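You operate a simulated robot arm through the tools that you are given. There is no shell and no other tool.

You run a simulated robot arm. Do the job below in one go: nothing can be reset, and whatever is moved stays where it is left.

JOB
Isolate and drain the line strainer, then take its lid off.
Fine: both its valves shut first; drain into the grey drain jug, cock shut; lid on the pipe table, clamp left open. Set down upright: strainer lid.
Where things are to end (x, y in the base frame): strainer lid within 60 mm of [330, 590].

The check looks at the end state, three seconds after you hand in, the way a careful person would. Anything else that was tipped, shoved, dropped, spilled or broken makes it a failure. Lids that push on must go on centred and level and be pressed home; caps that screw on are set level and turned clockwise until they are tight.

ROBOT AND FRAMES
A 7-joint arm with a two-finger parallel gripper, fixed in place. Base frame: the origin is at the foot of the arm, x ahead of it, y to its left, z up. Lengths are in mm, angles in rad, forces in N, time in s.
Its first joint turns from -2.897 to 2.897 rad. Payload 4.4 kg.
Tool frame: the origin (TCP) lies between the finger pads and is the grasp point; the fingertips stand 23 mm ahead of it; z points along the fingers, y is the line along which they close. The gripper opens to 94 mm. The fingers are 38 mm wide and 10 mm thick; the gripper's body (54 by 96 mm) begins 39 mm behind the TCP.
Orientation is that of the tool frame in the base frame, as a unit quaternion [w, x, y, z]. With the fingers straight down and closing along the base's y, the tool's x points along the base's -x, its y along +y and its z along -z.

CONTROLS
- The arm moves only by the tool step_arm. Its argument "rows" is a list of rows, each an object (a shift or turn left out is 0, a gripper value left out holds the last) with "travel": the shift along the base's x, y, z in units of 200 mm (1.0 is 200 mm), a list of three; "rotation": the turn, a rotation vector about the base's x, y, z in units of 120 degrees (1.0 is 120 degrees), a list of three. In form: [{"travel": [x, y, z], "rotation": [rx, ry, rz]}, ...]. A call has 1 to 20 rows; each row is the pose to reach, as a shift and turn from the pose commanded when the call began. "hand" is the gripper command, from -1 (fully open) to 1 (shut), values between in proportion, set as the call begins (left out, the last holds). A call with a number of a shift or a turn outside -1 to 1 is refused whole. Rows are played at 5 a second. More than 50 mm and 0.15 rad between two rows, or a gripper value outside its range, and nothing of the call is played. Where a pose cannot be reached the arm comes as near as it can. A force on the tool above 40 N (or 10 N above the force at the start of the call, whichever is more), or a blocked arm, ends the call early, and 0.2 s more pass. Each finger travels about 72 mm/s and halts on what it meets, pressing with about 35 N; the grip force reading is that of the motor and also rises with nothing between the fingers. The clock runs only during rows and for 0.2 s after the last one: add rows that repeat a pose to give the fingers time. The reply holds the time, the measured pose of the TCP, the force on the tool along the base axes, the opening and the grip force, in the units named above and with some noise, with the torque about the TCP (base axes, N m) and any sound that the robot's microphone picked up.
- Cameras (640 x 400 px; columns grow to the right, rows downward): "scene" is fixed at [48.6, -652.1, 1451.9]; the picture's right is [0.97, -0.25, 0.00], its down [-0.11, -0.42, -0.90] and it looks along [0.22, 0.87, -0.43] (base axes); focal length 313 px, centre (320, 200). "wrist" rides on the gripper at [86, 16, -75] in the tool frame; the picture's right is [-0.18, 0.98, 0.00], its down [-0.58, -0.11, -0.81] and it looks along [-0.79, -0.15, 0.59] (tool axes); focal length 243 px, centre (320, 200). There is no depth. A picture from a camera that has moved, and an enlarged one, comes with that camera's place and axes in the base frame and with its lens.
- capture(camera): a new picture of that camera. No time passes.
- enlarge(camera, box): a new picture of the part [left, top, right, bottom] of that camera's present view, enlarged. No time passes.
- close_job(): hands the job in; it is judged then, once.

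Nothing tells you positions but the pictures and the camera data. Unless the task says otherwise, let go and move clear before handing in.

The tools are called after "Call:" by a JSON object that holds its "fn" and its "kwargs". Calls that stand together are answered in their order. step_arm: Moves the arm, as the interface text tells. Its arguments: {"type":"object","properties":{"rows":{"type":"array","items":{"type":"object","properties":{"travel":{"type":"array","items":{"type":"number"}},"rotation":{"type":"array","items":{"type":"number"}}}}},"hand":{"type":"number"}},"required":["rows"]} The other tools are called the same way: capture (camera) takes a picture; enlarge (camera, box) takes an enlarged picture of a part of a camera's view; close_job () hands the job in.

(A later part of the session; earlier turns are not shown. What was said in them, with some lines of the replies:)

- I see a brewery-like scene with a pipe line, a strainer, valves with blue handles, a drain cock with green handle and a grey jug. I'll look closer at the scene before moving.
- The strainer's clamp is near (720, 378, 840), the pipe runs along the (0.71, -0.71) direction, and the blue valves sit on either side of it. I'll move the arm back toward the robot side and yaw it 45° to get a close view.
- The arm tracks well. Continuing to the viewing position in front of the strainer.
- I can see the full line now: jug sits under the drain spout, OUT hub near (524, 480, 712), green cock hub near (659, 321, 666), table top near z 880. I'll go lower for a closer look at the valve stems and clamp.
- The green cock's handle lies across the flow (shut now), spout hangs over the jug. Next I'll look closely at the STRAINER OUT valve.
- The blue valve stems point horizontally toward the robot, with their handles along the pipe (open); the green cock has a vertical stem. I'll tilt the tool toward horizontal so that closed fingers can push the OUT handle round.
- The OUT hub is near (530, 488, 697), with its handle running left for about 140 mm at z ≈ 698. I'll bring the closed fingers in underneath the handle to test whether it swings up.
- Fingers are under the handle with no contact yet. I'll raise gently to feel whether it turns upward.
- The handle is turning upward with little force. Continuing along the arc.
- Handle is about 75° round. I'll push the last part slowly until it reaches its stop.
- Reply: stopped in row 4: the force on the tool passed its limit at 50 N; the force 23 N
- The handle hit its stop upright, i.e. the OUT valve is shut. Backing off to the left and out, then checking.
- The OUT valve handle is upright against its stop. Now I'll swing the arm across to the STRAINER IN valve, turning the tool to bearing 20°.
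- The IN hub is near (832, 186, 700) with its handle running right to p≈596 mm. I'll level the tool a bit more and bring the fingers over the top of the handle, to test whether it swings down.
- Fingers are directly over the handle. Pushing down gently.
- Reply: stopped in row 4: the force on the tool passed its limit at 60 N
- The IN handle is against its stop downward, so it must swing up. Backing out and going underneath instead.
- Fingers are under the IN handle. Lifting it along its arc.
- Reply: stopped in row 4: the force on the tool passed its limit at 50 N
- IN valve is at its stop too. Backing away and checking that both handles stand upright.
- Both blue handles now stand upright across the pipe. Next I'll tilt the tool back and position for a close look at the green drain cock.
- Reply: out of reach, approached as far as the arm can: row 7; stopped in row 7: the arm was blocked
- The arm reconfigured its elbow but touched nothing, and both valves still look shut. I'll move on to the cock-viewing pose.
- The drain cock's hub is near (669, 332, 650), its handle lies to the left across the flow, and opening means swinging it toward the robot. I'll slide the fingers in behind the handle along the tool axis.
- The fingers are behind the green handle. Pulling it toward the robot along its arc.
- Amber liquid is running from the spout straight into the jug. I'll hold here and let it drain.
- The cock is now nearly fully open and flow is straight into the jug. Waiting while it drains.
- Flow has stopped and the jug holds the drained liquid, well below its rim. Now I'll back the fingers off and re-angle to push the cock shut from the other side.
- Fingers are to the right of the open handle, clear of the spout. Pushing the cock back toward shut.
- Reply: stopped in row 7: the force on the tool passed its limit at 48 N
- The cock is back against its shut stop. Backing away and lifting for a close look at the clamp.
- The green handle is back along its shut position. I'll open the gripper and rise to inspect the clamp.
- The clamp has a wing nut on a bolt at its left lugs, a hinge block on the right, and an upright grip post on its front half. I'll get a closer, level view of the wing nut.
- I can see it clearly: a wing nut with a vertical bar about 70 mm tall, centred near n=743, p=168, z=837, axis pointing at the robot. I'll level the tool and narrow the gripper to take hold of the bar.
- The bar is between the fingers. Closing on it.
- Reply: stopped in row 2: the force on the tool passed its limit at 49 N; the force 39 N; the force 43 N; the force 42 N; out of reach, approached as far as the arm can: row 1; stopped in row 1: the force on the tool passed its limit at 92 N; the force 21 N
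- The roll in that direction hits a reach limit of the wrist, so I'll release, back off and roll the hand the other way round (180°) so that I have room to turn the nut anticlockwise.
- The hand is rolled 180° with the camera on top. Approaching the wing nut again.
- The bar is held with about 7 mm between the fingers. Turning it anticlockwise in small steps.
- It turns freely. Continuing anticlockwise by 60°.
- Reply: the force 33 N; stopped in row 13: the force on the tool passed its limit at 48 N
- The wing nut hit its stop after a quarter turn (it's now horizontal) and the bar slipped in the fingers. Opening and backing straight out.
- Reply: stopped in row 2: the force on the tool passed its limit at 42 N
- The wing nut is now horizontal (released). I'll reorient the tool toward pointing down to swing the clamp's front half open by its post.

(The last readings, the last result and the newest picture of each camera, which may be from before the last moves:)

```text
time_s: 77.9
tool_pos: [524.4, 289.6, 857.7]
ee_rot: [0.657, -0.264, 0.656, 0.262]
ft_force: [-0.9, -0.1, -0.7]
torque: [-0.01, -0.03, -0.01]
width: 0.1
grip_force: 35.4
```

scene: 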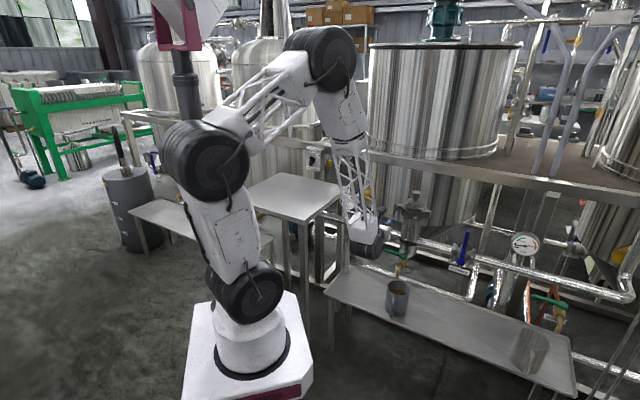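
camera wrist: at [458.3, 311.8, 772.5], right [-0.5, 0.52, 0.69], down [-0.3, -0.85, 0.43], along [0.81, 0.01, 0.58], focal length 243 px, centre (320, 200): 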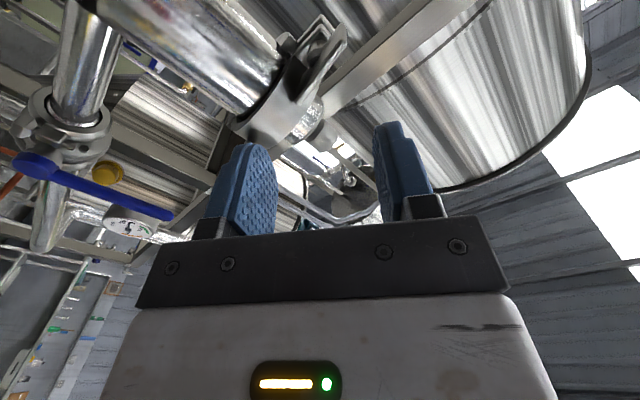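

Call:
{"fn": "step_arm", "kwargs": {"rows": [{"travel": [0.017, -0.0175, 0.046], "rotation": [-0.0404, 0.042, 0]}, {"travel": [0.034, -0.035, 0.092], "rotation": [-0.0809, 0.0841, 0]}, {"travel": [0.051, -0.0525, 0.138], "rotation": [-0.1213, 0.1261, 0]}, {"travel": [0.068, -0.07, 0.184], "rotation": [-0.1617, 0.1681, 0]}, {"travel": [0.0855, -0.0875, 0.23], "rotation": [-0.2022, 0.2102, 0]}, {"travel": [0.103, -0.105, 0.276], "rotation": [-0.2426, 0.2522, 0]}, {"travel": [0.12, -0.1225, 0.322], "rotation": [-0.283, 0.2942, 0]}, {"travel": [0.137, -0.14, 0.368], "rotation": [-0.3234, 0.3362, 0]}, {"travel": [0.154, -0.1575, 0.414], "rotation": [-0.3639, 0.3783, 0]}, {"travel": [0.171, -0.175, 0.46], "rotation": [-0.4043, 0.4203, 0]}]}}

Call:
{"fn": "capture", "kwargs": {"camera": "wrist"}}

Call:
{"fn": "capture", "kwargs": {"camera": "scene"}}

```text
time_s: 80.1
tool_pos: [558.4, 254.7, 948.6]
ee_rot: [0.16, -0.361, 0.916, 0.07]
ft_force: [1.7, -1.0, -5.8]
torque: [0.14, -0.04, 0.05]
width: 0.0
grip_force: 34.8
```

```text
taken
camera wrist: at [468.9, 194.0, 988.1], right [-0.54, 0.84, 0.07], down [0.28, 0.1, 0.96], along [0.79, 0.54, -0.28], focal length 243 px, centre (320, 200)
```

wrist: 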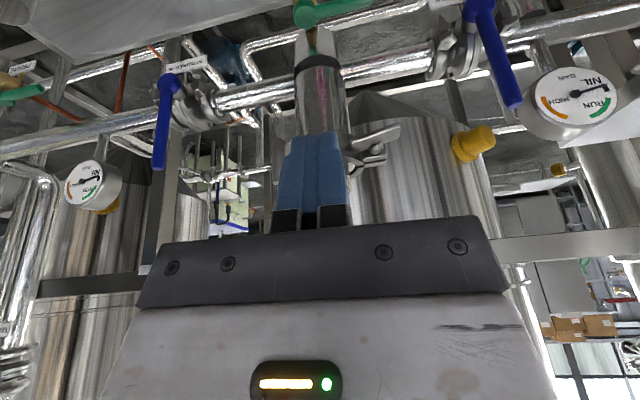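

```text
taken
```

scene: 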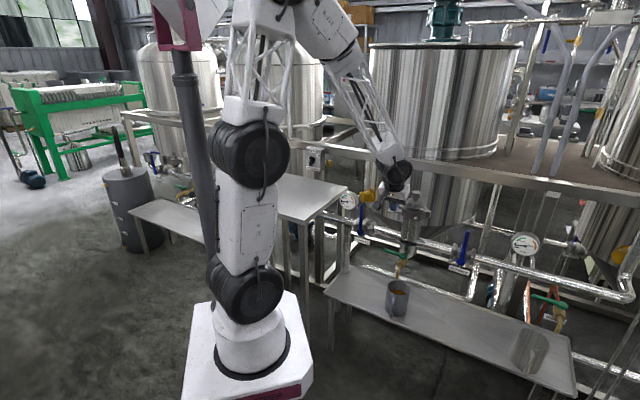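

Call:
{"fn": "step_arm", "kwargs": {"rows": [{"travel": [0, 0, 0]}, {"travel": [0, 0, 0.05]}, {"travel": [0, 0, 0.1]}, {"travel": [0, 0, 0.1]}], "hand": -1}}

Call:
{"fn": "capture", "kwargs": {"camera": "wrist"}}

Call:
{"fn": "enlarge", "kwargs": {"camera": "wrist", "box": [240, 80, 420, 230]}}

Call:
{"fn": "enlarge", "kwargs": {"camera": "scene", "box": [390, 180, 450, 240]}}

```text
time_s: 81.1
tool_pos: [558.4, 254.5, 969.7]
ee_rot: [0.161, -0.368, 0.913, 0.065]
ft_force: [-0.7, -0.7, 0.3]
torque: [0.01, 0.02, 0.03]
width: 93.9
grip_force: 0.0
```

```text
taken
camera wrist: at [470.1, 192.1, 1009.0], right [-0.56, 0.83, 0.06], down [0.27, 0.11, 0.96], along [0.79, 0.55, -0.29], focal length 243 px, centre (320, 200)
```

wrist: 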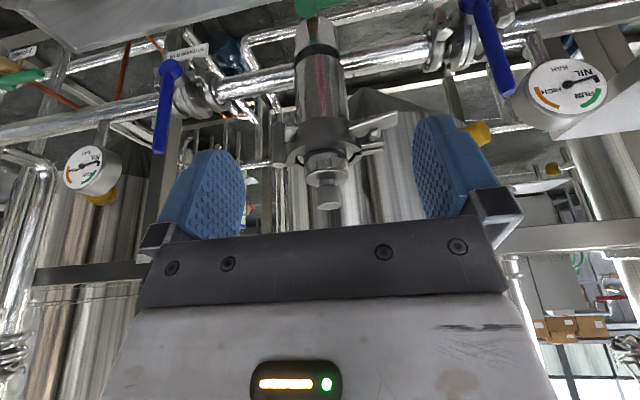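

```text
2.67 times, centred on (330, 155) of wrist
camera zoom: at [470.1, 192.1, 1009.0], right [-0.56, 0.83, 0.06], down [0.27, 0.11, 0.96], along [0.79, 0.55, -0.29], focal length 647 px, centre (293, 320)
```

zoom: 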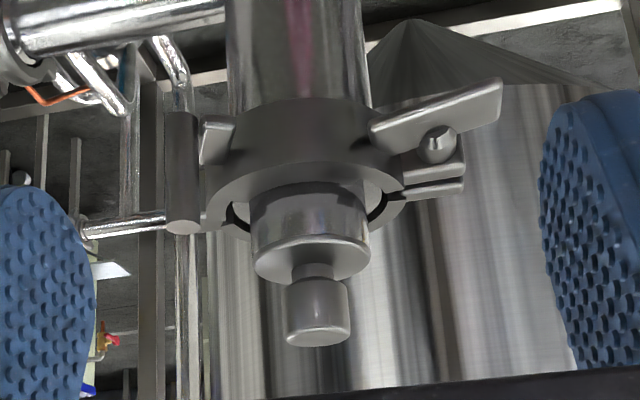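

```text
6.67 times, centred on (420, 210) of scene
camera zoom: at [48.6, -652.1, 1451.9], right [0.97, -0.25, 0.0], down [-0.11, -0.42, -0.9], along [0.22, 0.87, -0.43], focal length 2086 px, centre (-347, 133)
```

zoom: 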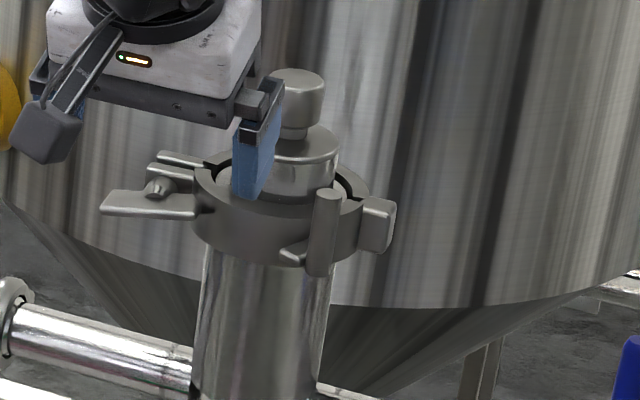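

The nut's bar is horizontal and the clamp's post stands at about p=281, n=702, top z≈893. I'll close the fingers, go down beside the post on its left and push it to the right.

Call:
{"fn": "step_arm", "kwargs": {"rows": [{"travel": [0.1, 0.04, 0]}, {"travel": [0.21, 0.09, 0]}, {"travel": [0.32, 0.14, -0.05]}, {"travel": [0.418, 0.184, -0.1]}, {"travel": [0.47, 0.235, -0.2]}, {"travel": [0.517, 0.283, -0.3]}], "hand": 1}}

Call:
{"fn": "capture", "kwargs": {"camera": "wrist"}}

Call:
{"fn": "enlarge", "kwargs": {"camera": "scene", "box": [370, 160, 460, 250]}}

```text
time_s: 82.5
tool_pos: [662.2, 311.9, 911.1]
ee_rot: [0.162, -0.367, 0.914, 0.064]
ft_force: [0.1, 0.1, 0.2]
torque: [-0.02, 0.03, 0.03]
width: 0.0
grip_force: 34.3
```

```text
taken
camera wrist: at [574.5, 249.5, 949.3], right [-0.56, 0.83, 0.06], down [0.27, 0.11, 0.96], along [0.79, 0.55, -0.28], focal length 243 px, centre (320, 200)
```

wrist: 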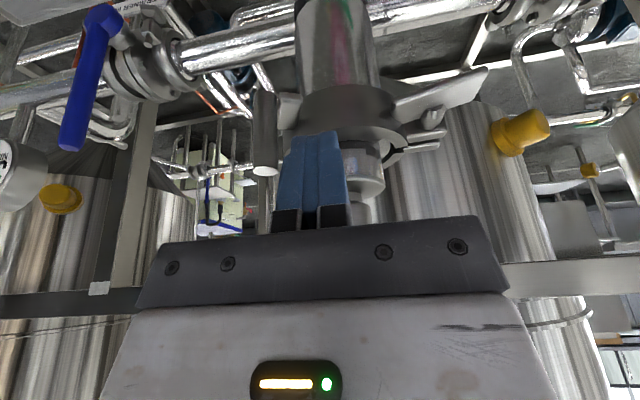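

```text
4.44 times, centred on (415, 205) of scene
camera zoom: at [48.6, -652.1, 1451.9], right [0.97, -0.25, 0.0], down [-0.11, -0.42, -0.9], along [0.22, 0.87, -0.43], focal length 1391 px, centre (-102, 178)
```

zoom: 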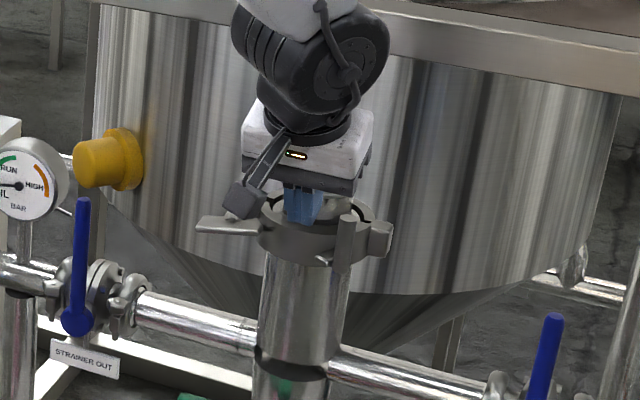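

Call:
{"fn": "step_arm", "kwargs": {"rows": [{"travel": [0, 0, -0.125]}, {"travel": [0.022, -0.025, -0.125]}, {"travel": [0.0442, -0.05, -0.125]}, {"travel": [0.07, -0.075, -0.125]}, {"travel": [0.095, -0.1, -0.125]}, {"travel": [0.1216, -0.1273, -0.125]}]}}

Call:
{"fn": "capture", "kwargs": {"camera": "wrist"}}

Call:
{"fn": "enlarge", "kwargs": {"camera": "scene", "box": [370, 160, 460, 250]}}

```text
time_s: 83.9
tool_pos: [687.1, 286.4, 885.8]
ee_rot: [0.161, -0.369, 0.913, 0.065]
ft_force: [-0.6, 0.4, -0.1]
torque: [-0.04, -0.02, 0.01]
width: 0.1
grip_force: 35.2
```

```text
taken
camera wrist: at [598.7, 223.3, 923.9], right [-0.56, 0.83, 0.06], down [0.27, 0.11, 0.96], along [0.79, 0.55, -0.28], focal length 243 px, centre (320, 200)
```

wrist: 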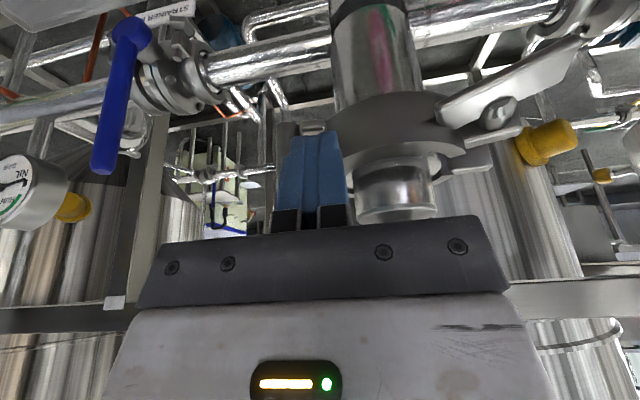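

```text
4.44 times, centred on (415, 205) of scene
camera zoom: at [48.6, -652.1, 1451.9], right [0.97, -0.25, 0.0], down [-0.11, -0.42, -0.9], along [0.22, 0.87, -0.43], focal length 1391 px, centre (-102, 178)
```

zoom: 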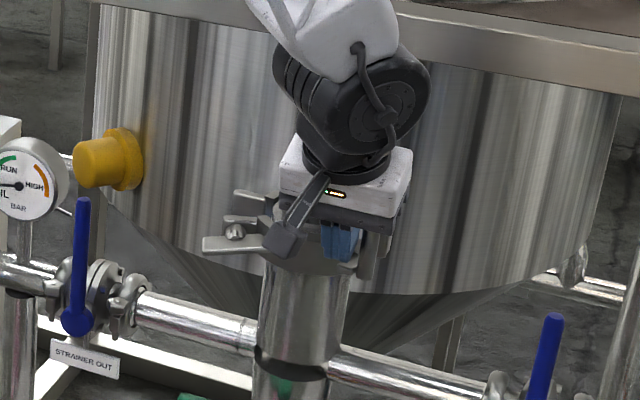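

The clamp's front half is swinging open with hardly any force. Continuing around its hinge.

Call:
{"fn": "step_arm", "kwargs": {"rows": [{"travel": [0.023, -0.055, 0]}, {"travel": [0.0457, -0.1107, 0]}, {"travel": [0.09, -0.142, 0]}, {"travel": [0.1355, -0.1722, 0]}, {"travel": [0.19, -0.186, 0]}, {"travel": [0.243, -0.197, 0]}, {"travel": [0.298, -0.197, 0]}, {"travel": [0.3536, -0.193, 0]}]}}

Call:
{"fn": "capture", "kwargs": {"camera": "wrist"}}

Call:
{"fn": "enlarge", "kwargs": {"camera": "scene", "box": [370, 160, 490, 260]}}

```text
time_s: 85.7
tool_pos: [756.8, 247.1, 885.4]
ee_rot: [0.161, -0.368, 0.913, 0.065]
ft_force: [0.3, -0.7, -0.9]
torque: [-0.03, 0.02, 0.01]
width: 0.0
grip_force: 34.7
```

```text
taken
camera wrist: at [669.1, 184.4, 923.8], right [-0.56, 0.83, 0.06], down [0.27, 0.11, 0.96], along [0.79, 0.55, -0.28], focal length 243 px, centre (320, 200)
```

wrist: 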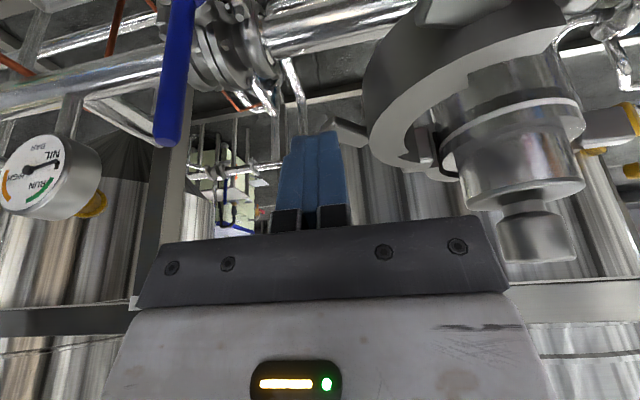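

```text
4.00 times, centred on (430, 210) of scene
camera zoom: at [48.6, -652.1, 1451.9], right [0.97, -0.25, 0.0], down [-0.11, -0.42, -0.9], along [0.22, 0.87, -0.43], focal length 1252 px, centre (-120, 160)
```

zoom: 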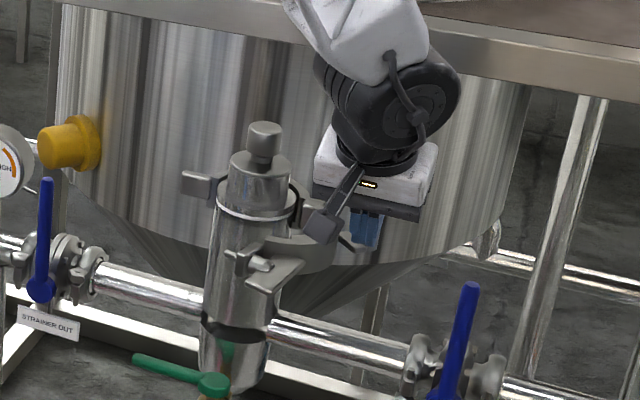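

Call:
{"fn": "step_arm", "kwargs": {"rows": [{"travel": [0.055, 0.018, 0]}, {"travel": [0.108, 0.036, 0]}, {"travel": [0.14, 0.054, 0]}, {"travel": [0.1726, 0.072, 0]}]}}

Call:
{"fn": "capture", "kwargs": {"camera": "wrist"}}

Call:
{"fn": "enlarge", "kwargs": {"camera": "scene", "box": [370, 160, 490, 260]}}

```text
time_s: 86.7
tool_pos: [791.4, 262.4, 885.2]
ee_rot: [0.161, -0.368, 0.913, 0.065]
ft_force: [-0.4, -1.3, 0.1]
torque: [0.02, 0.04, 0.01]
width: 0.1
grip_force: 35.6
```

```text
taken
camera wrist: at [703.7, 199.4, 923.3], right [-0.56, 0.83, 0.06], down [0.27, 0.11, 0.96], along [0.78, 0.55, -0.28], focal length 243 px, centre (320, 200)
```

wrist: 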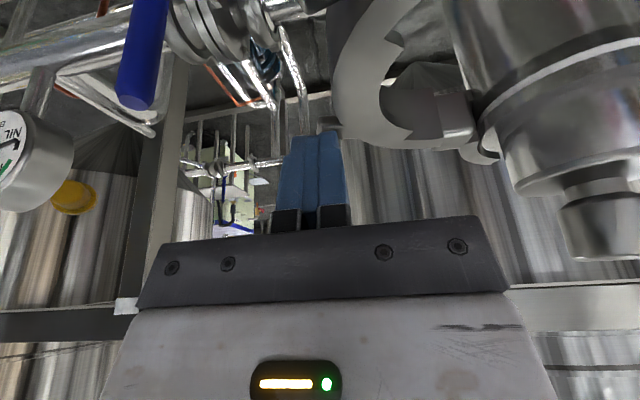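

```text
4.00 times, centred on (430, 210) of scene
camera zoom: at [48.6, -652.1, 1451.9], right [0.97, -0.25, 0.0], down [-0.11, -0.42, -0.9], along [0.22, 0.87, -0.43], focal length 1252 px, centre (-120, 160)
```

zoom: 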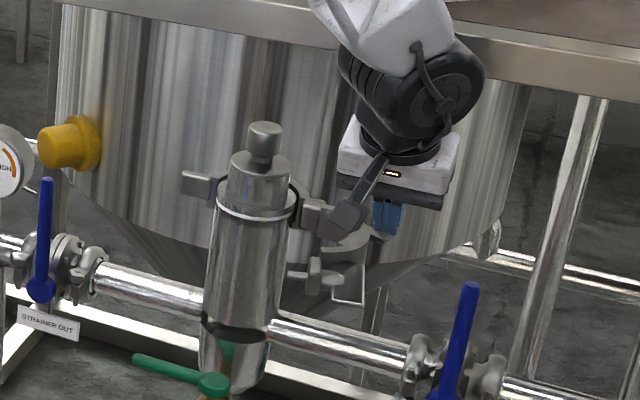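

The clamp's front half is now swung about 90–95° open. Lifting straight up and backing off to check it stays.

Call:
{"fn": "step_arm", "kwargs": {"rows": [{"travel": [-0.01, -0.01, 0.05]}, {"travel": [-0.01, -0.01, 0.25]}, {"travel": [-0.05, -0.02, 0.45]}, {"travel": [-0.2, -0.05, 0.6]}, {"travel": [-0.4, -0.1, 0.7]}, {"travel": [-0.6, -0.15, 0.8]}], "hand": -1}}

Call:
{"fn": "capture", "kwargs": {"camera": "wrist"}}

Call:
{"fn": "enlarge", "kwargs": {"camera": "scene", "box": [370, 160, 490, 260]}}

Call:
{"fn": "enlarge", "kwargs": {"camera": "wrist", "box": [240, 60, 420, 220]}}

```text
time_s: 88.1
tool_pos: [672.8, 230.5, 1044.2]
ee_rot: [0.16, -0.368, 0.914, 0.064]
ft_force: [-0.6, 0.5, -1.4]
torque: [0.03, -0.02, -0.01]
width: 94.1
grip_force: 0.1
```

```text
taken
camera wrist: at [584.1, 168.6, 1083.4], right [-0.56, 0.83, 0.06], down [0.27, 0.11, 0.96], along [0.78, 0.55, -0.29], focal length 243 px, centre (320, 200)
```

wrist: 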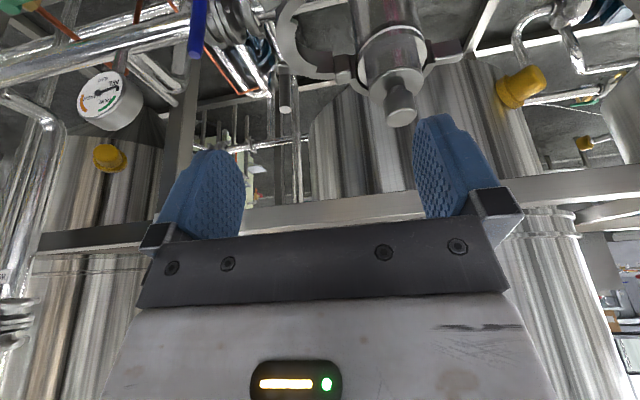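

```text
4.00 times, centred on (430, 210) of scene
camera zoom: at [48.6, -652.1, 1451.9], right [0.97, -0.25, 0.0], down [-0.11, -0.42, -0.9], along [0.22, 0.87, -0.43], focal length 1252 px, centre (-120, 160)
```

zoom: 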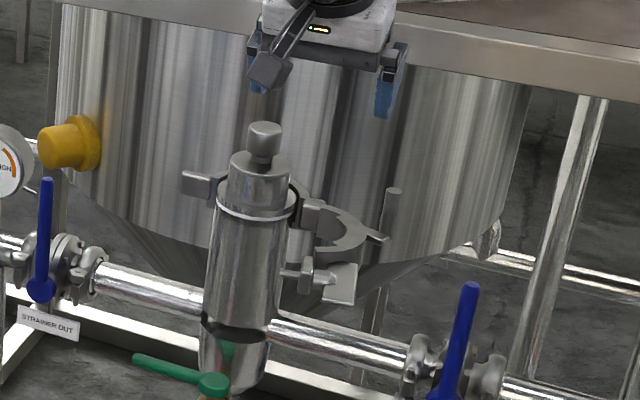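

```text
2.50 times, centred on (330, 140) of wrist
camera zoom: at [584.1, 168.6, 1083.4], right [-0.56, 0.83, 0.06], down [0.27, 0.11, 0.96], along [0.78, 0.55, -0.29], focal length 606 px, centre (295, 350)
```

zoom: 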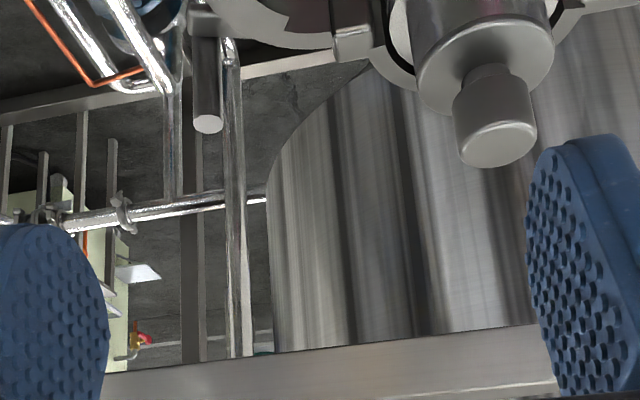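

The clamp stays open and the lid sits free with its knob up, near (722, 384), top z≈924. Going tool-down above the knob.

Call:
{"fn": "step_arm", "kwargs": {"rows": [{"travel": [0.045, 0.15, 0], "rotation": [-0.0227, 0.0237, 0]}, {"travel": [0.095, 0.3, 0], "rotation": [-0.0454, 0.0475, 0]}, {"travel": [0.145, 0.46, -0.03], "rotation": [-0.068, 0.0712, 0]}, {"travel": [0.195, 0.61, -0.06], "rotation": [-0.0907, 0.095, 0]}, {"travel": [0.2455, 0.7675, -0.1], "rotation": [-0.1134, 0.1187, 0]}]}}

Call:
{"fn": "capture", "kwargs": {"camera": "wrist"}}

Call:
{"fn": "capture", "kwargs": {"camera": "scene"}}

Call:
{"fn": "enlarge", "kwargs": {"camera": "scene", "box": [370, 140, 470, 240]}}

```text
time_s: 89.3
tool_pos: [721.9, 384.8, 1025.7]
ee_rot: [0.003, -0.374, 0.927, 0.0]
ft_force: [0.3, -0.6, 0.7]
torque: [-0.02, 0.0, -0.02]
width: 94.1
grip_force: 0.1
```

```text
taken
camera wrist: at [647.8, 336.8, 1097.9], right [-0.55, 0.84, 0.0], down [0.49, 0.32, 0.81], along [0.68, 0.45, -0.59], focal length 243 px, centre (320, 200)
```

wrist: 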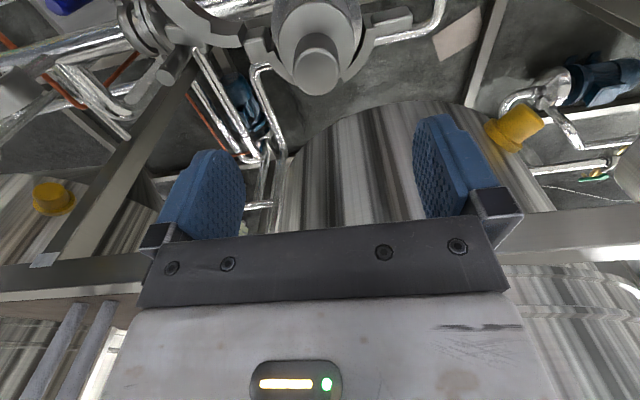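

```text
taken
```

scene: 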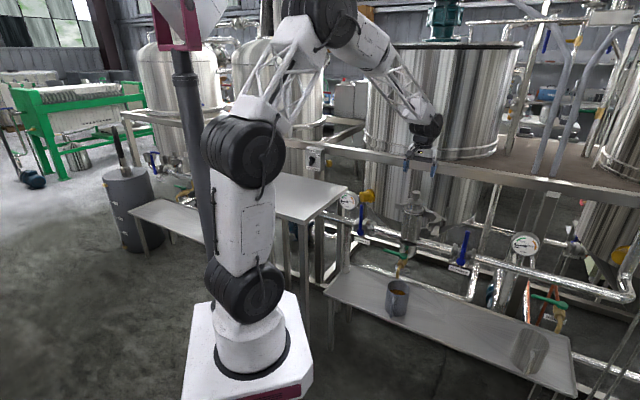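

```text
4.00 times, centred on (420, 190) of scene
camera zoom: at [48.6, -652.1, 1451.9], right [0.97, -0.25, 0.0], down [-0.11, -0.42, -0.9], along [0.22, 0.87, -0.43], focal length 1252 px, centre (-80, 240)
```

zoom: 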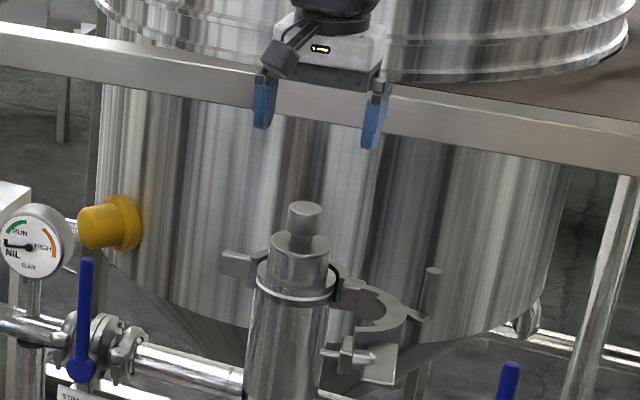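

Call:
{"fn": "enlarge", "kwargs": {"camera": "wrist", "box": [240, 0, 400, 120]}}

```text
3.33 times, centred on (320, 60) of wrist
camera zoom: at [647.8, 336.8, 1097.9], right [-0.55, 0.84, 0.0], down [0.49, 0.32, 0.81], along [0.68, 0.45, -0.59], focal length 809 px, centre (320, 667)
```

zoom: 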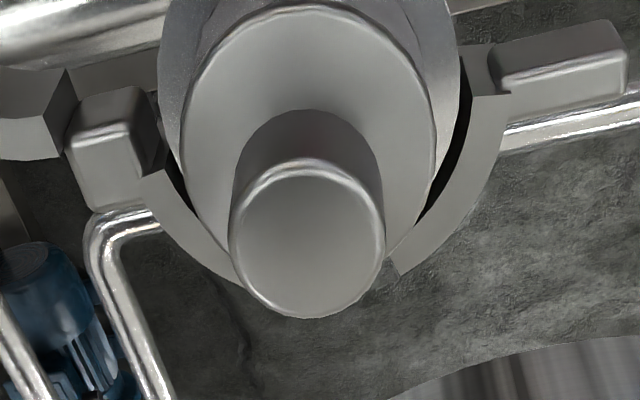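

The knob is centred within about 2 mm under the gripper. Descending to grip it.

Call:
{"fn": "step_arm", "kwargs": {"rows": [{"travel": [0, -0.004, -0.15]}, {"travel": [0, -0.0075, -0.3]}, {"travel": [0, -0.0075, -0.42]}, {"travel": [0, -0.0075, -0.5]}, {"travel": [0, -0.0075, -0.565]}]}}

Call:
{"fn": "enlarge", "kwargs": {"camera": "scene", "box": [370, 160, 450, 240]}}

Call:
{"fn": "capture", "kwargs": {"camera": "wrist"}}

```text
time_s: 90.5
tool_pos: [720.9, 383.9, 910.9]
ee_rot: [0.003, -0.374, 0.928, 0.002]
ft_force: [0.0, -0.7, -0.3]
torque: [0.0, -0.03, -0.02]
width: 93.9
grip_force: 0.1
```

```text
5.00 times, centred on (410, 200) of scene
camera zoom: at [48.6, -652.1, 1451.9], right [0.97, -0.25, 0.0], down [-0.11, -0.42, -0.9], along [0.22, 0.87, -0.43], focal length 1564 px, centre (-130, 200)
```

zoom: 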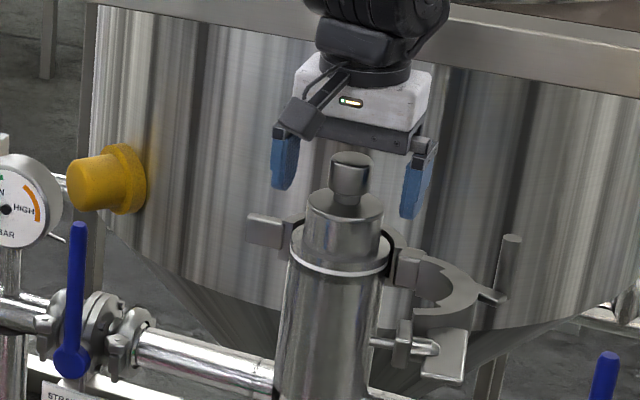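

```text
taken
camera wrist: at [646.9, 334.6, 983.9], right [-0.55, 0.84, 0.0], down [0.49, 0.32, 0.81], along [0.68, 0.45, -0.59], focal length 243 px, centre (320, 200)
```

wrist: 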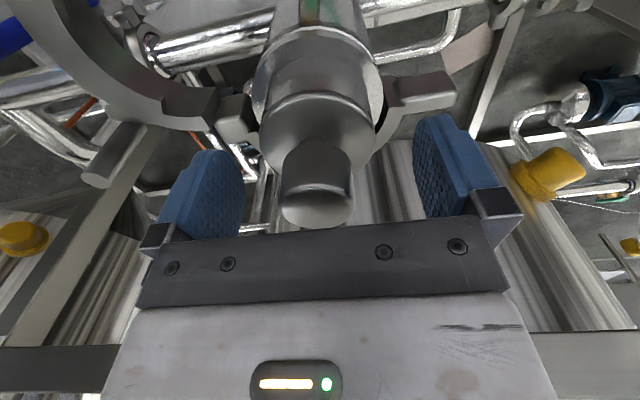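

Call:
{"fn": "step_arm", "kwargs": {"rows": [{"travel": [0, 0, 0]}, {"travel": [0, 0, 0]}, {"travel": [0, 0, 0]}, {"travel": [0, 0, 0]}, {"travel": [0, 0, 0]}], "hand": 1}}

Call:
{"fn": "enlarge", "kwargs": {"camera": "scene", "box": [370, 160, 450, 240]}}

```text
time_s: 91.7
tool_pos: [721.8, 382.4, 911.5]
ee_rot: [0.002, -0.374, 0.927, 0.001]
ft_force: [1.4, -0.6, 1.2]
torque: [0.09, 0.0, -0.04]
width: 61.2
grip_force: 34.7
```

```text
5.00 times, centred on (410, 200) of scene
camera zoom: at [48.6, -652.1, 1451.9], right [0.97, -0.25, 0.0], down [-0.11, -0.42, -0.9], along [0.22, 0.87, -0.43], focal length 1564 px, centre (-130, 200)
```

zoom: 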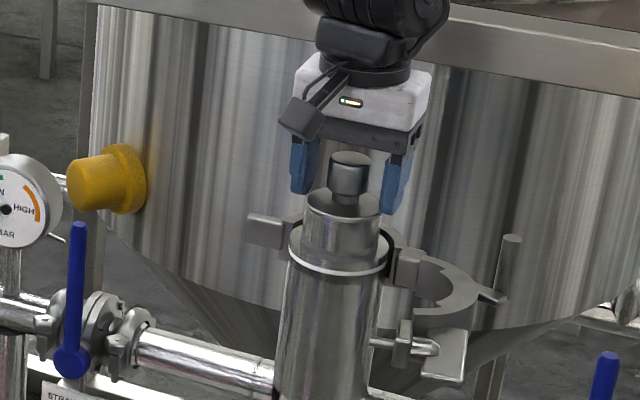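

The fingertips closed on the lid's body rather than the knob. I'll open, rise about 11 mm and grip the knob itself.

Call:
{"fn": "step_arm", "kwargs": {"rows": [{"travel": [0, 0, 0]}, {"travel": [0, 0, 0]}, {"travel": [0, 0, 0.03]}, {"travel": [0, 0, 0.055]}], "hand": -0.8}}

Call:
{"fn": "step_arm", "kwargs": {"rows": [{"travel": [0, 0, 0]}, {"travel": [0, 0, 0]}, {"travel": [0, 0, 0]}, {"travel": [0, 0, 0]}, {"travel": [0, 0, 0]}], "hand": 1}}

Call:
{"fn": "enlarge", "kwargs": {"camera": "scene", "box": [370, 160, 450, 240]}}

Call:
{"fn": "capture", "kwargs": {"camera": "wrist"}}

```text
time_s: 92.7
tool_pos: [720.4, 383.0, 923.0]
ee_rot: [0.002, -0.373, 0.928, 0.002]
ft_force: [0.2, 1.4, -1.0]
torque: [0.02, -0.01, -0.01]
width: 84.6
grip_force: 0.0
```

```text
time_s: 93.9
tool_pos: [721.1, 383.5, 922.7]
ee_rot: [0.002, -0.374, 0.927, 0.002]
ft_force: [-1.1, -0.2, 0.8]
torque: [-0.15, -0.05, -0.06]
width: 33.7
grip_force: 35.0
```

```text
5.00 times, centred on (410, 200) of scene
camera zoom: at [48.6, -652.1, 1451.9], right [0.97, -0.25, 0.0], down [-0.11, -0.42, -0.9], along [0.22, 0.87, -0.43], focal length 1564 px, centre (-130, 200)
```

zoom: 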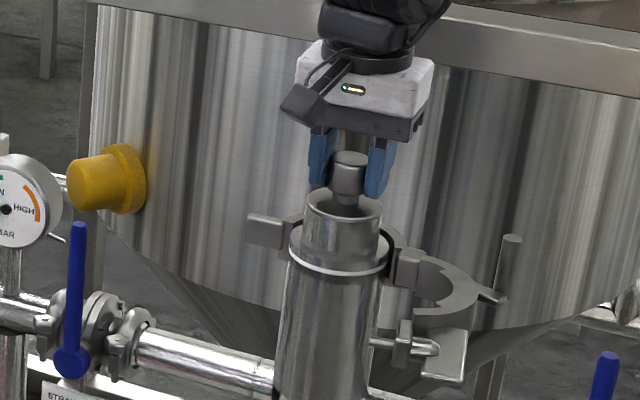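

```text
taken
camera wrist: at [647.1, 334.4, 994.9], right [-0.55, 0.84, 0.0], down [0.49, 0.32, 0.81], along [0.68, 0.45, -0.59], focal length 243 px, centre (320, 200)
```

wrist: 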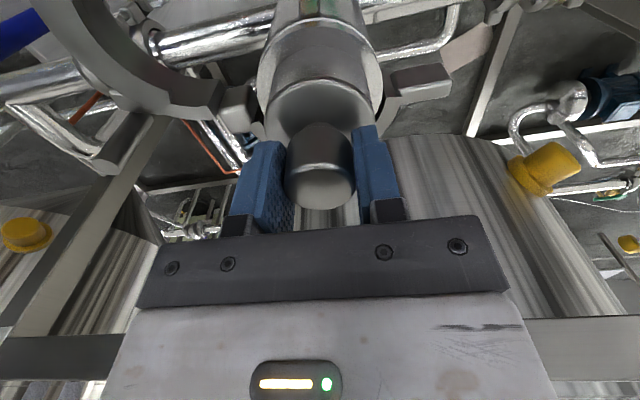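

The knob is held (33.7 mm). Lifting slowly.

Call:
{"fn": "step_arm", "kwargs": {"rows": [{"travel": [0, 0, 0.02]}, {"travel": [0, 0, 0.05]}, {"travel": [0, 0, 0.1]}, {"travel": [0, 0, 0.16]}]}}

Call:
{"fn": "enlarge", "kwargs": {"camera": "scene", "box": [370, 160, 450, 240]}}

```text
time_s: 94.9
tool_pos: [719.9, 383.4, 955.1]
ee_rot: [0.002, -0.374, 0.928, 0.002]
ft_force: [0.6, -0.7, -3.3]
torque: [-0.01, -0.01, 0.0]
width: 33.4
grip_force: 34.8
```

```text
5.00 times, centred on (410, 200) of scene
camera zoom: at [48.6, -652.1, 1451.9], right [0.97, -0.25, 0.0], down [-0.11, -0.42, -0.9], along [0.22, 0.87, -0.43], focal length 1564 px, centre (-130, 200)
```

zoom: 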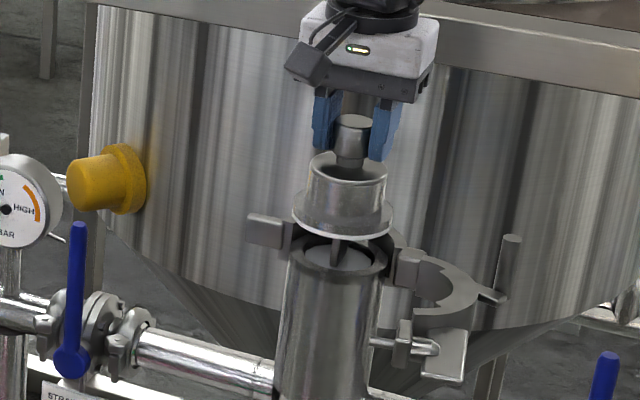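

The lid came free cleanly. Raising further and carrying it toward the pipe table.

Call:
{"fn": "step_arm", "kwargs": {"rows": [{"travel": [0, 0, 0.15]}, {"travel": [0, 0, 0.3]}, {"travel": [0, 0, 0.45]}, {"travel": [-0.05, 0.03, 0.55]}]}}

Call:
{"fn": "step_arm", "kwargs": {"rows": [{"travel": [-0.13, 0.07, 0]}, {"travel": [-0.28, 0.15, 0]}, {"travel": [-0.44, 0.23, 0]}, {"travel": [-0.6, 0.32, 0]}, {"travel": [-0.76, 0.4, 0]}, {"travel": [-0.92, 0.48, 0]}]}}

Call:
{"fn": "capture", "kwargs": {"camera": "scene"}}

Call:
{"fn": "capture", "kwargs": {"camera": "wrist"}}

```text
time_s: 95.9
tool_pos: [711.2, 390.3, 1064.3]
ee_rot: [0.002, -0.374, 0.927, 0.001]
ft_force: [0.1, -0.4, -3.4]
torque: [0.01, 0.01, 0.0]
width: 33.6
grip_force: 34.4
```

```text
time_s: 97.3
tool_pos: [526.2, 485.2, 1065.1]
ee_rot: [0.001, -0.374, 0.927, 0.002]
ft_force: [-0.4, 0.4, -3.9]
torque: [-0.05, 0.01, 0.03]
width: 33.3
grip_force: 34.9
```

```text
taken
```

scene: 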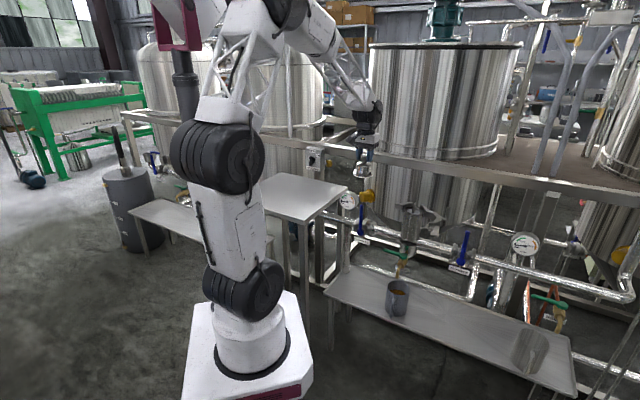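

```text
taken
camera wrist: at [453.4, 437.3, 1137.2], right [-0.55, 0.84, 0.0], down [0.49, 0.32, 0.81], along [0.68, 0.45, -0.59], focal length 243 px, centre (320, 200)
```

wrist: 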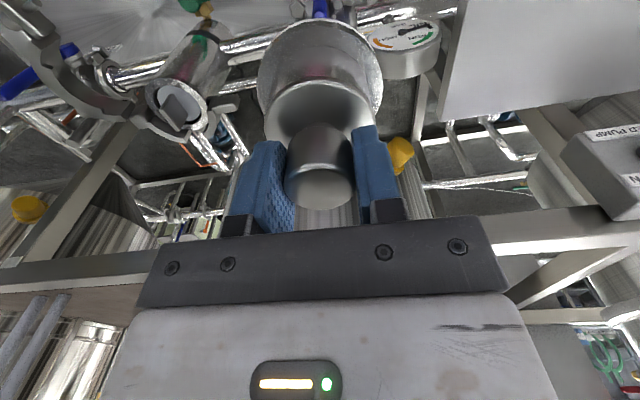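

Call:
{"fn": "step_arm", "kwargs": {"rows": [{"travel": [-0.16, 0.087, 0]}, {"travel": [-0.32, 0.175, 0]}, {"travel": [-0.49, 0.262, 0]}, {"travel": [-0.65, 0.35, 0]}, {"travel": [-0.82, 0.437, 0]}, {"travel": [-0.98, 0.524, 0]}]}}

Call:
{"fn": "capture", "kwargs": {"camera": "scene"}}

Call:
{"fn": "capture", "kwargs": {"camera": "wrist"}}

Call:
{"fn": "enlarge", "kwargs": {"camera": "scene", "box": [230, 110, 390, 230]}}

```text
time_s: 98.7
tool_pos: [330.1, 590.4, 1064.8]
ee_rot: [0.002, -0.373, 0.928, 0.002]
ft_force: [0.0, 0.6, -3.3]
torque: [-0.02, -0.05, 0.02]
width: 33.6
grip_force: 34.5
```

```text
taken
```

scene: 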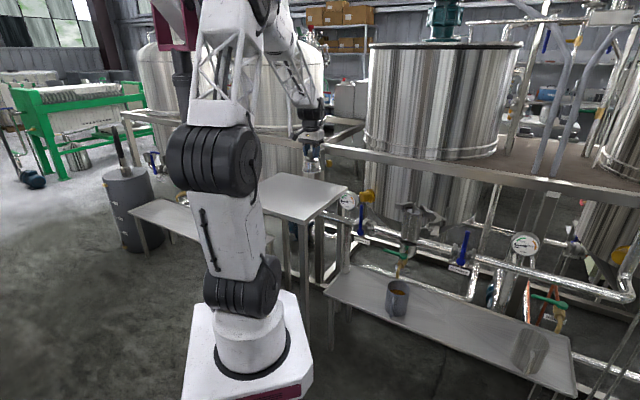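

```text
taken
camera wrist: at [256.6, 541.0, 1137.4], right [-0.55, 0.84, 0.0], down [0.49, 0.32, 0.81], along [0.68, 0.44, -0.59], focal length 243 px, centre (320, 200)
```

wrist: 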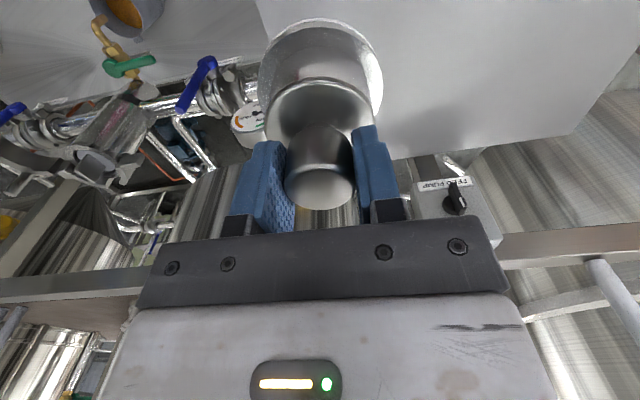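

```text
3.33 times, centred on (310, 170) of scene
camera zoom: at [48.6, -652.1, 1451.9], right [0.97, -0.25, 0.0], down [-0.11, -0.42, -0.9], along [0.22, 0.87, -0.43], focal length 1043 px, centre (353, 300)
```

zoom: 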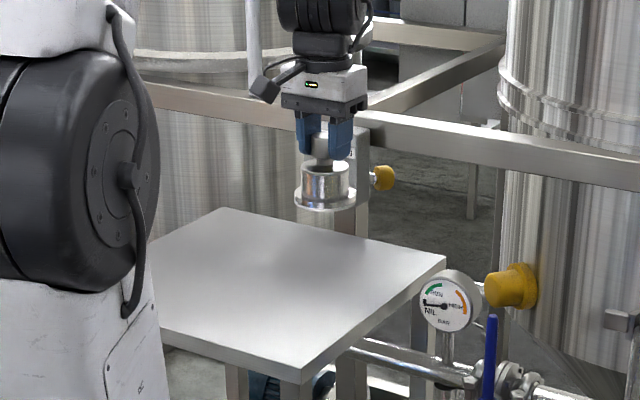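

The lid hangs over the table; re-checking the edges with two views puts the table top nearer z≈822, so I'll set it slightly further from the edge, at about (321, 598). Lowering partway first.

Call:
{"fn": "step_arm", "kwargs": {"rows": [{"travel": [-0.015, 0.013, -0.15]}, {"travel": [-0.03, 0.026, -0.3]}, {"travel": [-0.045, 0.038, -0.43]}, {"travel": [-0.045, 0.038, -0.5]}]}}

Call:
{"fn": "capture", "kwargs": {"camera": "wrist"}}

Call:
{"fn": "enlarge", "kwargs": {"camera": "scene", "box": [250, 130, 370, 220]}}

```text
time_s: 99.7
tool_pos: [321.3, 599.0, 962.9]
ee_rot: [0.002, -0.374, 0.928, 0.003]
ft_force: [-0.3, 0.4, -3.3]
torque: [0.03, 0.01, -0.02]
width: 33.6
grip_force: 35.6
```

```text
taken
camera wrist: at [248.6, 549.7, 1036.9], right [-0.55, 0.84, 0.0], down [0.49, 0.32, 0.81], along [0.68, 0.45, -0.59], focal length 243 px, centre (320, 200)
```

wrist: 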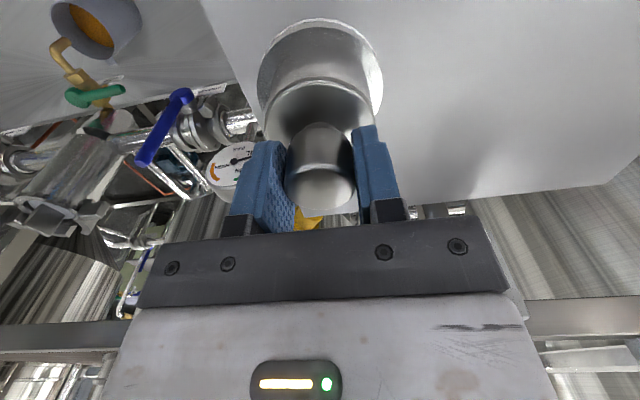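

```text
4.44 times, centred on (310, 175) of scene
camera zoom: at [48.6, -652.1, 1451.9], right [0.97, -0.25, 0.0], down [-0.11, -0.42, -0.9], along [0.22, 0.87, -0.43], focal length 1391 px, centre (364, 311)
```

zoom: 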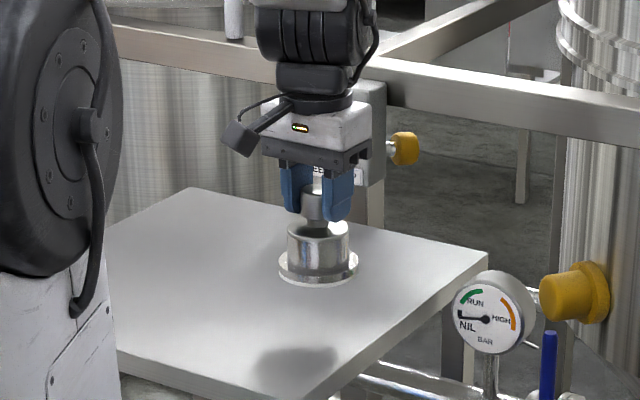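

Call:
{"fn": "step_arm", "kwargs": {"rows": [{"travel": [0, 0, -0.09]}, {"travel": [0, 0, -0.16]}, {"travel": [0, 0, -0.2]}]}}

Call:
{"fn": "enlarge", "kwargs": {"camera": "scene", "box": [270, 140, 350, 200]}}

```text
time_s: 100.5
tool_pos: [322.1, 598.1, 923.8]
ee_rot: [0.001, -0.374, 0.928, 0.002]
ft_force: [1.3, -0.5, -3.3]
torque: [-0.01, 0.02, 0.01]
width: 33.4
grip_force: 35.0
```

```text
6.67 times, centred on (310, 170) of scene
camera zoom: at [48.6, -652.1, 1451.9], right [0.97, -0.25, 0.0], down [-0.11, -0.42, -0.9], along [0.22, 0.87, -0.43], focal length 2086 px, centre (387, 400)
```

zoom: 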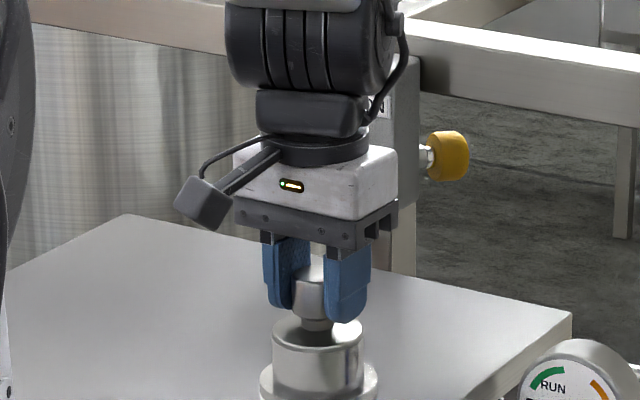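

Call:
{"fn": "step_arm", "kwargs": {"rows": [{"travel": [0, 0, -0.01]}, {"travel": [0, 0, -0.02]}, {"travel": [0, 0, -0.03]}, {"travel": [0, 0, -0.04]}]}}

Call:
{"fn": "enlarge", "kwargs": {"camera": "scene", "box": [270, 160, 350, 220]}}

```text
time_s: 101.5
tool_pos: [320.8, 598.3, 917.4]
ee_rot: [0.003, -0.374, 0.927, 0.001]
ft_force: [-0.4, 0.1, -3.2]
torque: [-0.02, -0.01, 0.01]
width: 33.8
grip_force: 35.2
```

```text
6.67 times, centred on (310, 190) of scene
camera zoom: at [48.6, -652.1, 1451.9], right [0.97, -0.25, 0.0], down [-0.11, -0.42, -0.9], along [0.22, 0.87, -0.43], focal length 2086 px, centre (387, 267)
```

zoom: 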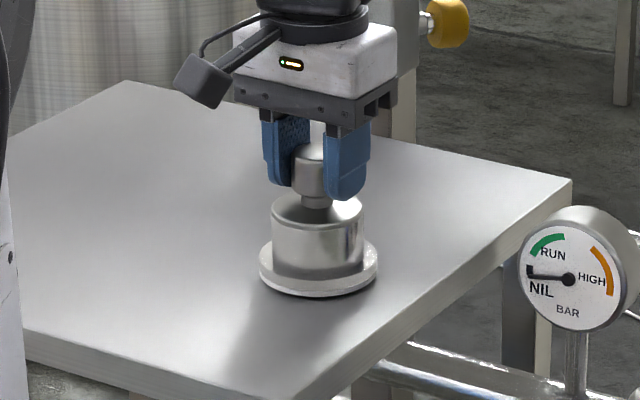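

Call:
{"fn": "step_arm", "kwargs": {"rows": [{"travel": [0, 0, -0.01]}, {"travel": [0, 0, -0.02]}, {"travel": [0, 0, -0.03]}, {"travel": [0, 0, -0.04]}, {"travel": [0, 0, -0.05]}, {"travel": [0, 0, -0.06]}]}}

Call:
{"fn": "enlarge", "kwargs": {"camera": "scene", "box": [270, 160, 350, 220]}}

```text
time_s: 102.9
tool_pos: [322.2, 599.4, 906.2]
ee_rot: [0.004, -0.374, 0.928, 0.002]
ft_force: [-1.1, 4.8, 39.0]
torque: [-0.68, -0.93, 0.07]
width: 33.0
grip_force: 35.4
```

```text
6.67 times, centred on (310, 190) of scene
camera zoom: at [48.6, -652.1, 1451.9], right [0.97, -0.25, 0.0], down [-0.11, -0.42, -0.9], along [0.22, 0.87, -0.43], focal length 2086 px, centre (387, 267)
```

zoom: 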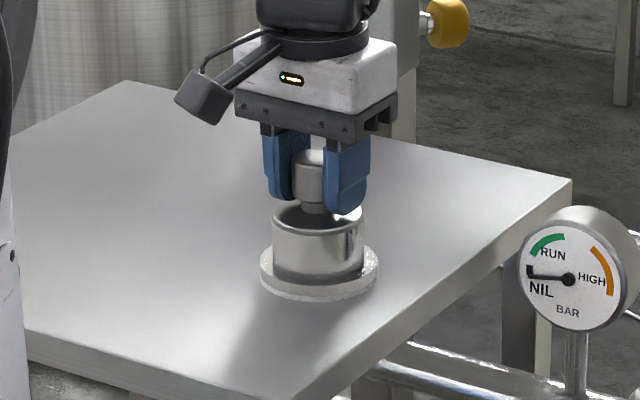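

Contact with the table (39 N). Easing up slightly and releasing.

Call:
{"fn": "step_arm", "kwargs": {"rows": [{"travel": [0, 0, 0.008]}, {"travel": [0, 0, 0.008]}]}}

Call:
{"fn": "step_arm", "kwargs": {"rows": [{"travel": [0, 0, 0]}, {"travel": [0, 0, 0]}, {"travel": [0, 0, 0]}, {"travel": [0, 0, 0]}, {"travel": [0, 0, 0]}], "hand": -1}}

Call:
{"fn": "enlarge", "kwargs": {"camera": "scene", "box": [270, 160, 350, 220]}}

```text
time_s: 103.5
tool_pos: [321.5, 597.3, 906.8]
ee_rot: [0.002, -0.374, 0.927, 0.002]
ft_force: [5.5, 8.9, 24.0]
torque: [0.17, -1.27, 0.34]
width: 33.6
grip_force: 35.0
```

```text
time_s: 104.7
tool_pos: [322.1, 597.6, 904.9]
ee_rot: [0.001, -0.374, 0.927, 0.002]
ft_force: [-1.2, 0.3, 0.2]
torque: [0.02, 0.03, 0.0]
width: 94.1
grip_force: 0.1
```

```text
6.67 times, centred on (310, 190) of scene
camera zoom: at [48.6, -652.1, 1451.9], right [0.97, -0.25, 0.0], down [-0.11, -0.42, -0.9], along [0.22, 0.87, -0.43], focal length 2086 px, centre (387, 267)
```

zoom: 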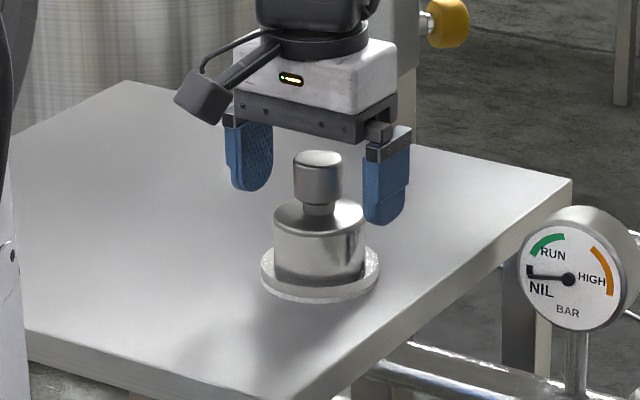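

The lid stands upright on the table. Raising the open gripper straight up and clear.

Call:
{"fn": "step_arm", "kwargs": {"rows": [{"travel": [0, 0, 0.15]}, {"travel": [0, 0, 0.35]}, {"travel": [0, 0, 0.6]}, {"travel": [0, 0, 0.82]}]}}

Call:
{"fn": "step_arm", "kwargs": {"rows": [{"travel": [0.1, -0.15, 0.05]}, {"travel": [0.2, -0.3, 0.1]}, {"travel": [0.3, -0.45, 0.1]}, {"travel": [0.4, -0.6, 0.1]}]}}

Call:
{"fn": "capture", "kwargs": {"camera": "scene"}}

Call:
{"fn": "enlarge", "kwargs": {"camera": "scene", "box": [260, 150, 360, 225]}}

Call:
{"fn": "enlarge", "kwargs": {"camera": "scene", "box": [340, 180, 500, 300]}}

Call:
{"fn": "capture", "kwargs": {"camera": "wrist"}}

```text
time_s: 105.7
tool_pos: [318.8, 598.5, 1069.4]
ee_rot: [0.001, -0.374, 0.927, 0.001]
ft_force: [0.9, 0.2, -0.5]
torque: [-0.02, -0.02, 0.0]
width: 94.0
grip_force: 0.1
```

```text
time_s: 106.7
tool_pos: [402.0, 478.7, 1090.4]
ee_rot: [0.002, -0.374, 0.927, 0.002]
ft_force: [0.4, -0.5, -0.7]
torque: [-0.01, 0.03, -0.01]
width: 94.0
grip_force: 0.1
```

```text
taken
```

scene: 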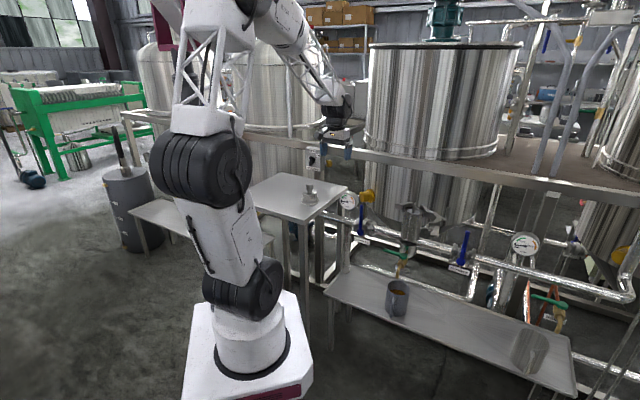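

```text
5.33 times, centred on (310, 188) of scene
camera zoom: at [48.6, -652.1, 1451.9], right [0.97, -0.25, 0.0], down [-0.11, -0.42, -0.9], along [0.22, 0.87, -0.43], focal length 1669 px, centre (373, 267)
```

zoom: 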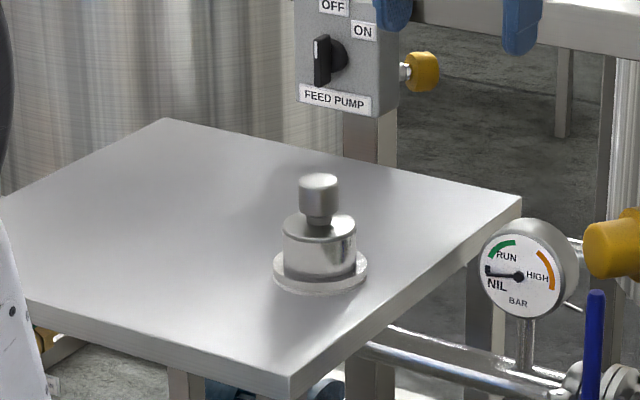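

```text
3.33 times, centred on (420, 240) of scene
camera zoom: at [48.6, -652.1, 1451.9], right [0.97, -0.25, 0.0], down [-0.11, -0.42, -0.9], along [0.22, 0.87, -0.43], focal length 1043 px, centre (-13, 67)
```

zoom: 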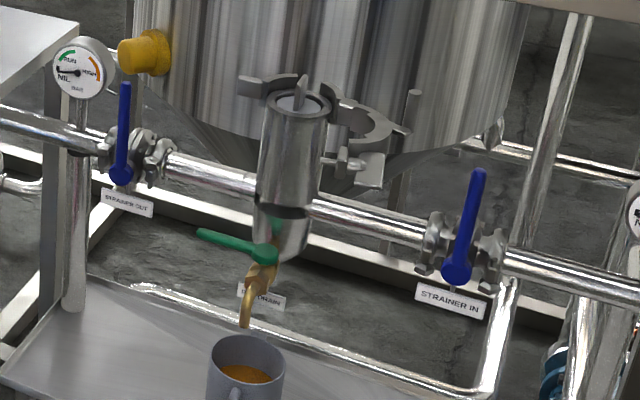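

```text
taken
camera wrist: at [327.8, 429.7, 1163.3], right [-0.55, 0.84, 0.0], down [0.49, 0.32, 0.81], along [0.68, 0.45, -0.59], focal length 243 px, centre (320, 200)
```

wrist: 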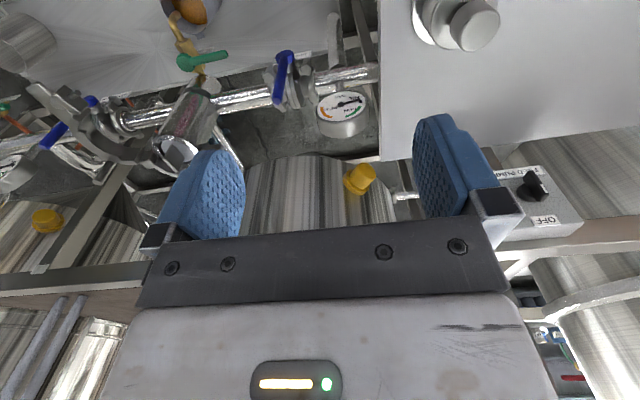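

Everything is as asked: both blue handles are across the pipe against their stops and the drain cock is shut. The drained liquid is in the grey jug, the clamp is open, and the lid stands upright on the table about 11 mm from the target. The gripper is clear, so I'm handing the job in.

Call:
{"fn": "close_job", "kwargs": {}}

```text
The job is handed in.
```

The strainer is isolated and drained, and its lid is off and standing upright on the pipe table. I've handed the job in; the result of the check hasn't come back.

- **Valves:** STRAINER OUT and STRAINER IN were both shut first. Each handle now stands upright across the pipe, against its stop.
- **Drain:** I opened the drain cock until the flow stopped, with everything going into the grey jug, well below its rim. I then turned the cock back to its shut stop. I saw no spills.
- **Clamp:** The wing nut is a quarter turn loose and the front half is swung about 90–95° open. It stayed there when I let go.
- **Lid:** It came to rest at about (322, 598), roughly 11 mm from the target.

**Extra force:** The force limit stopped the arm a few times. I pushed the IN handle the wrong way once before lifting it. One grip on the wing nut peaked at 92 N. The nut's bar also slipped in the fingers when it reached its stop. The later pictures showed no damage or anything knocked out of place.
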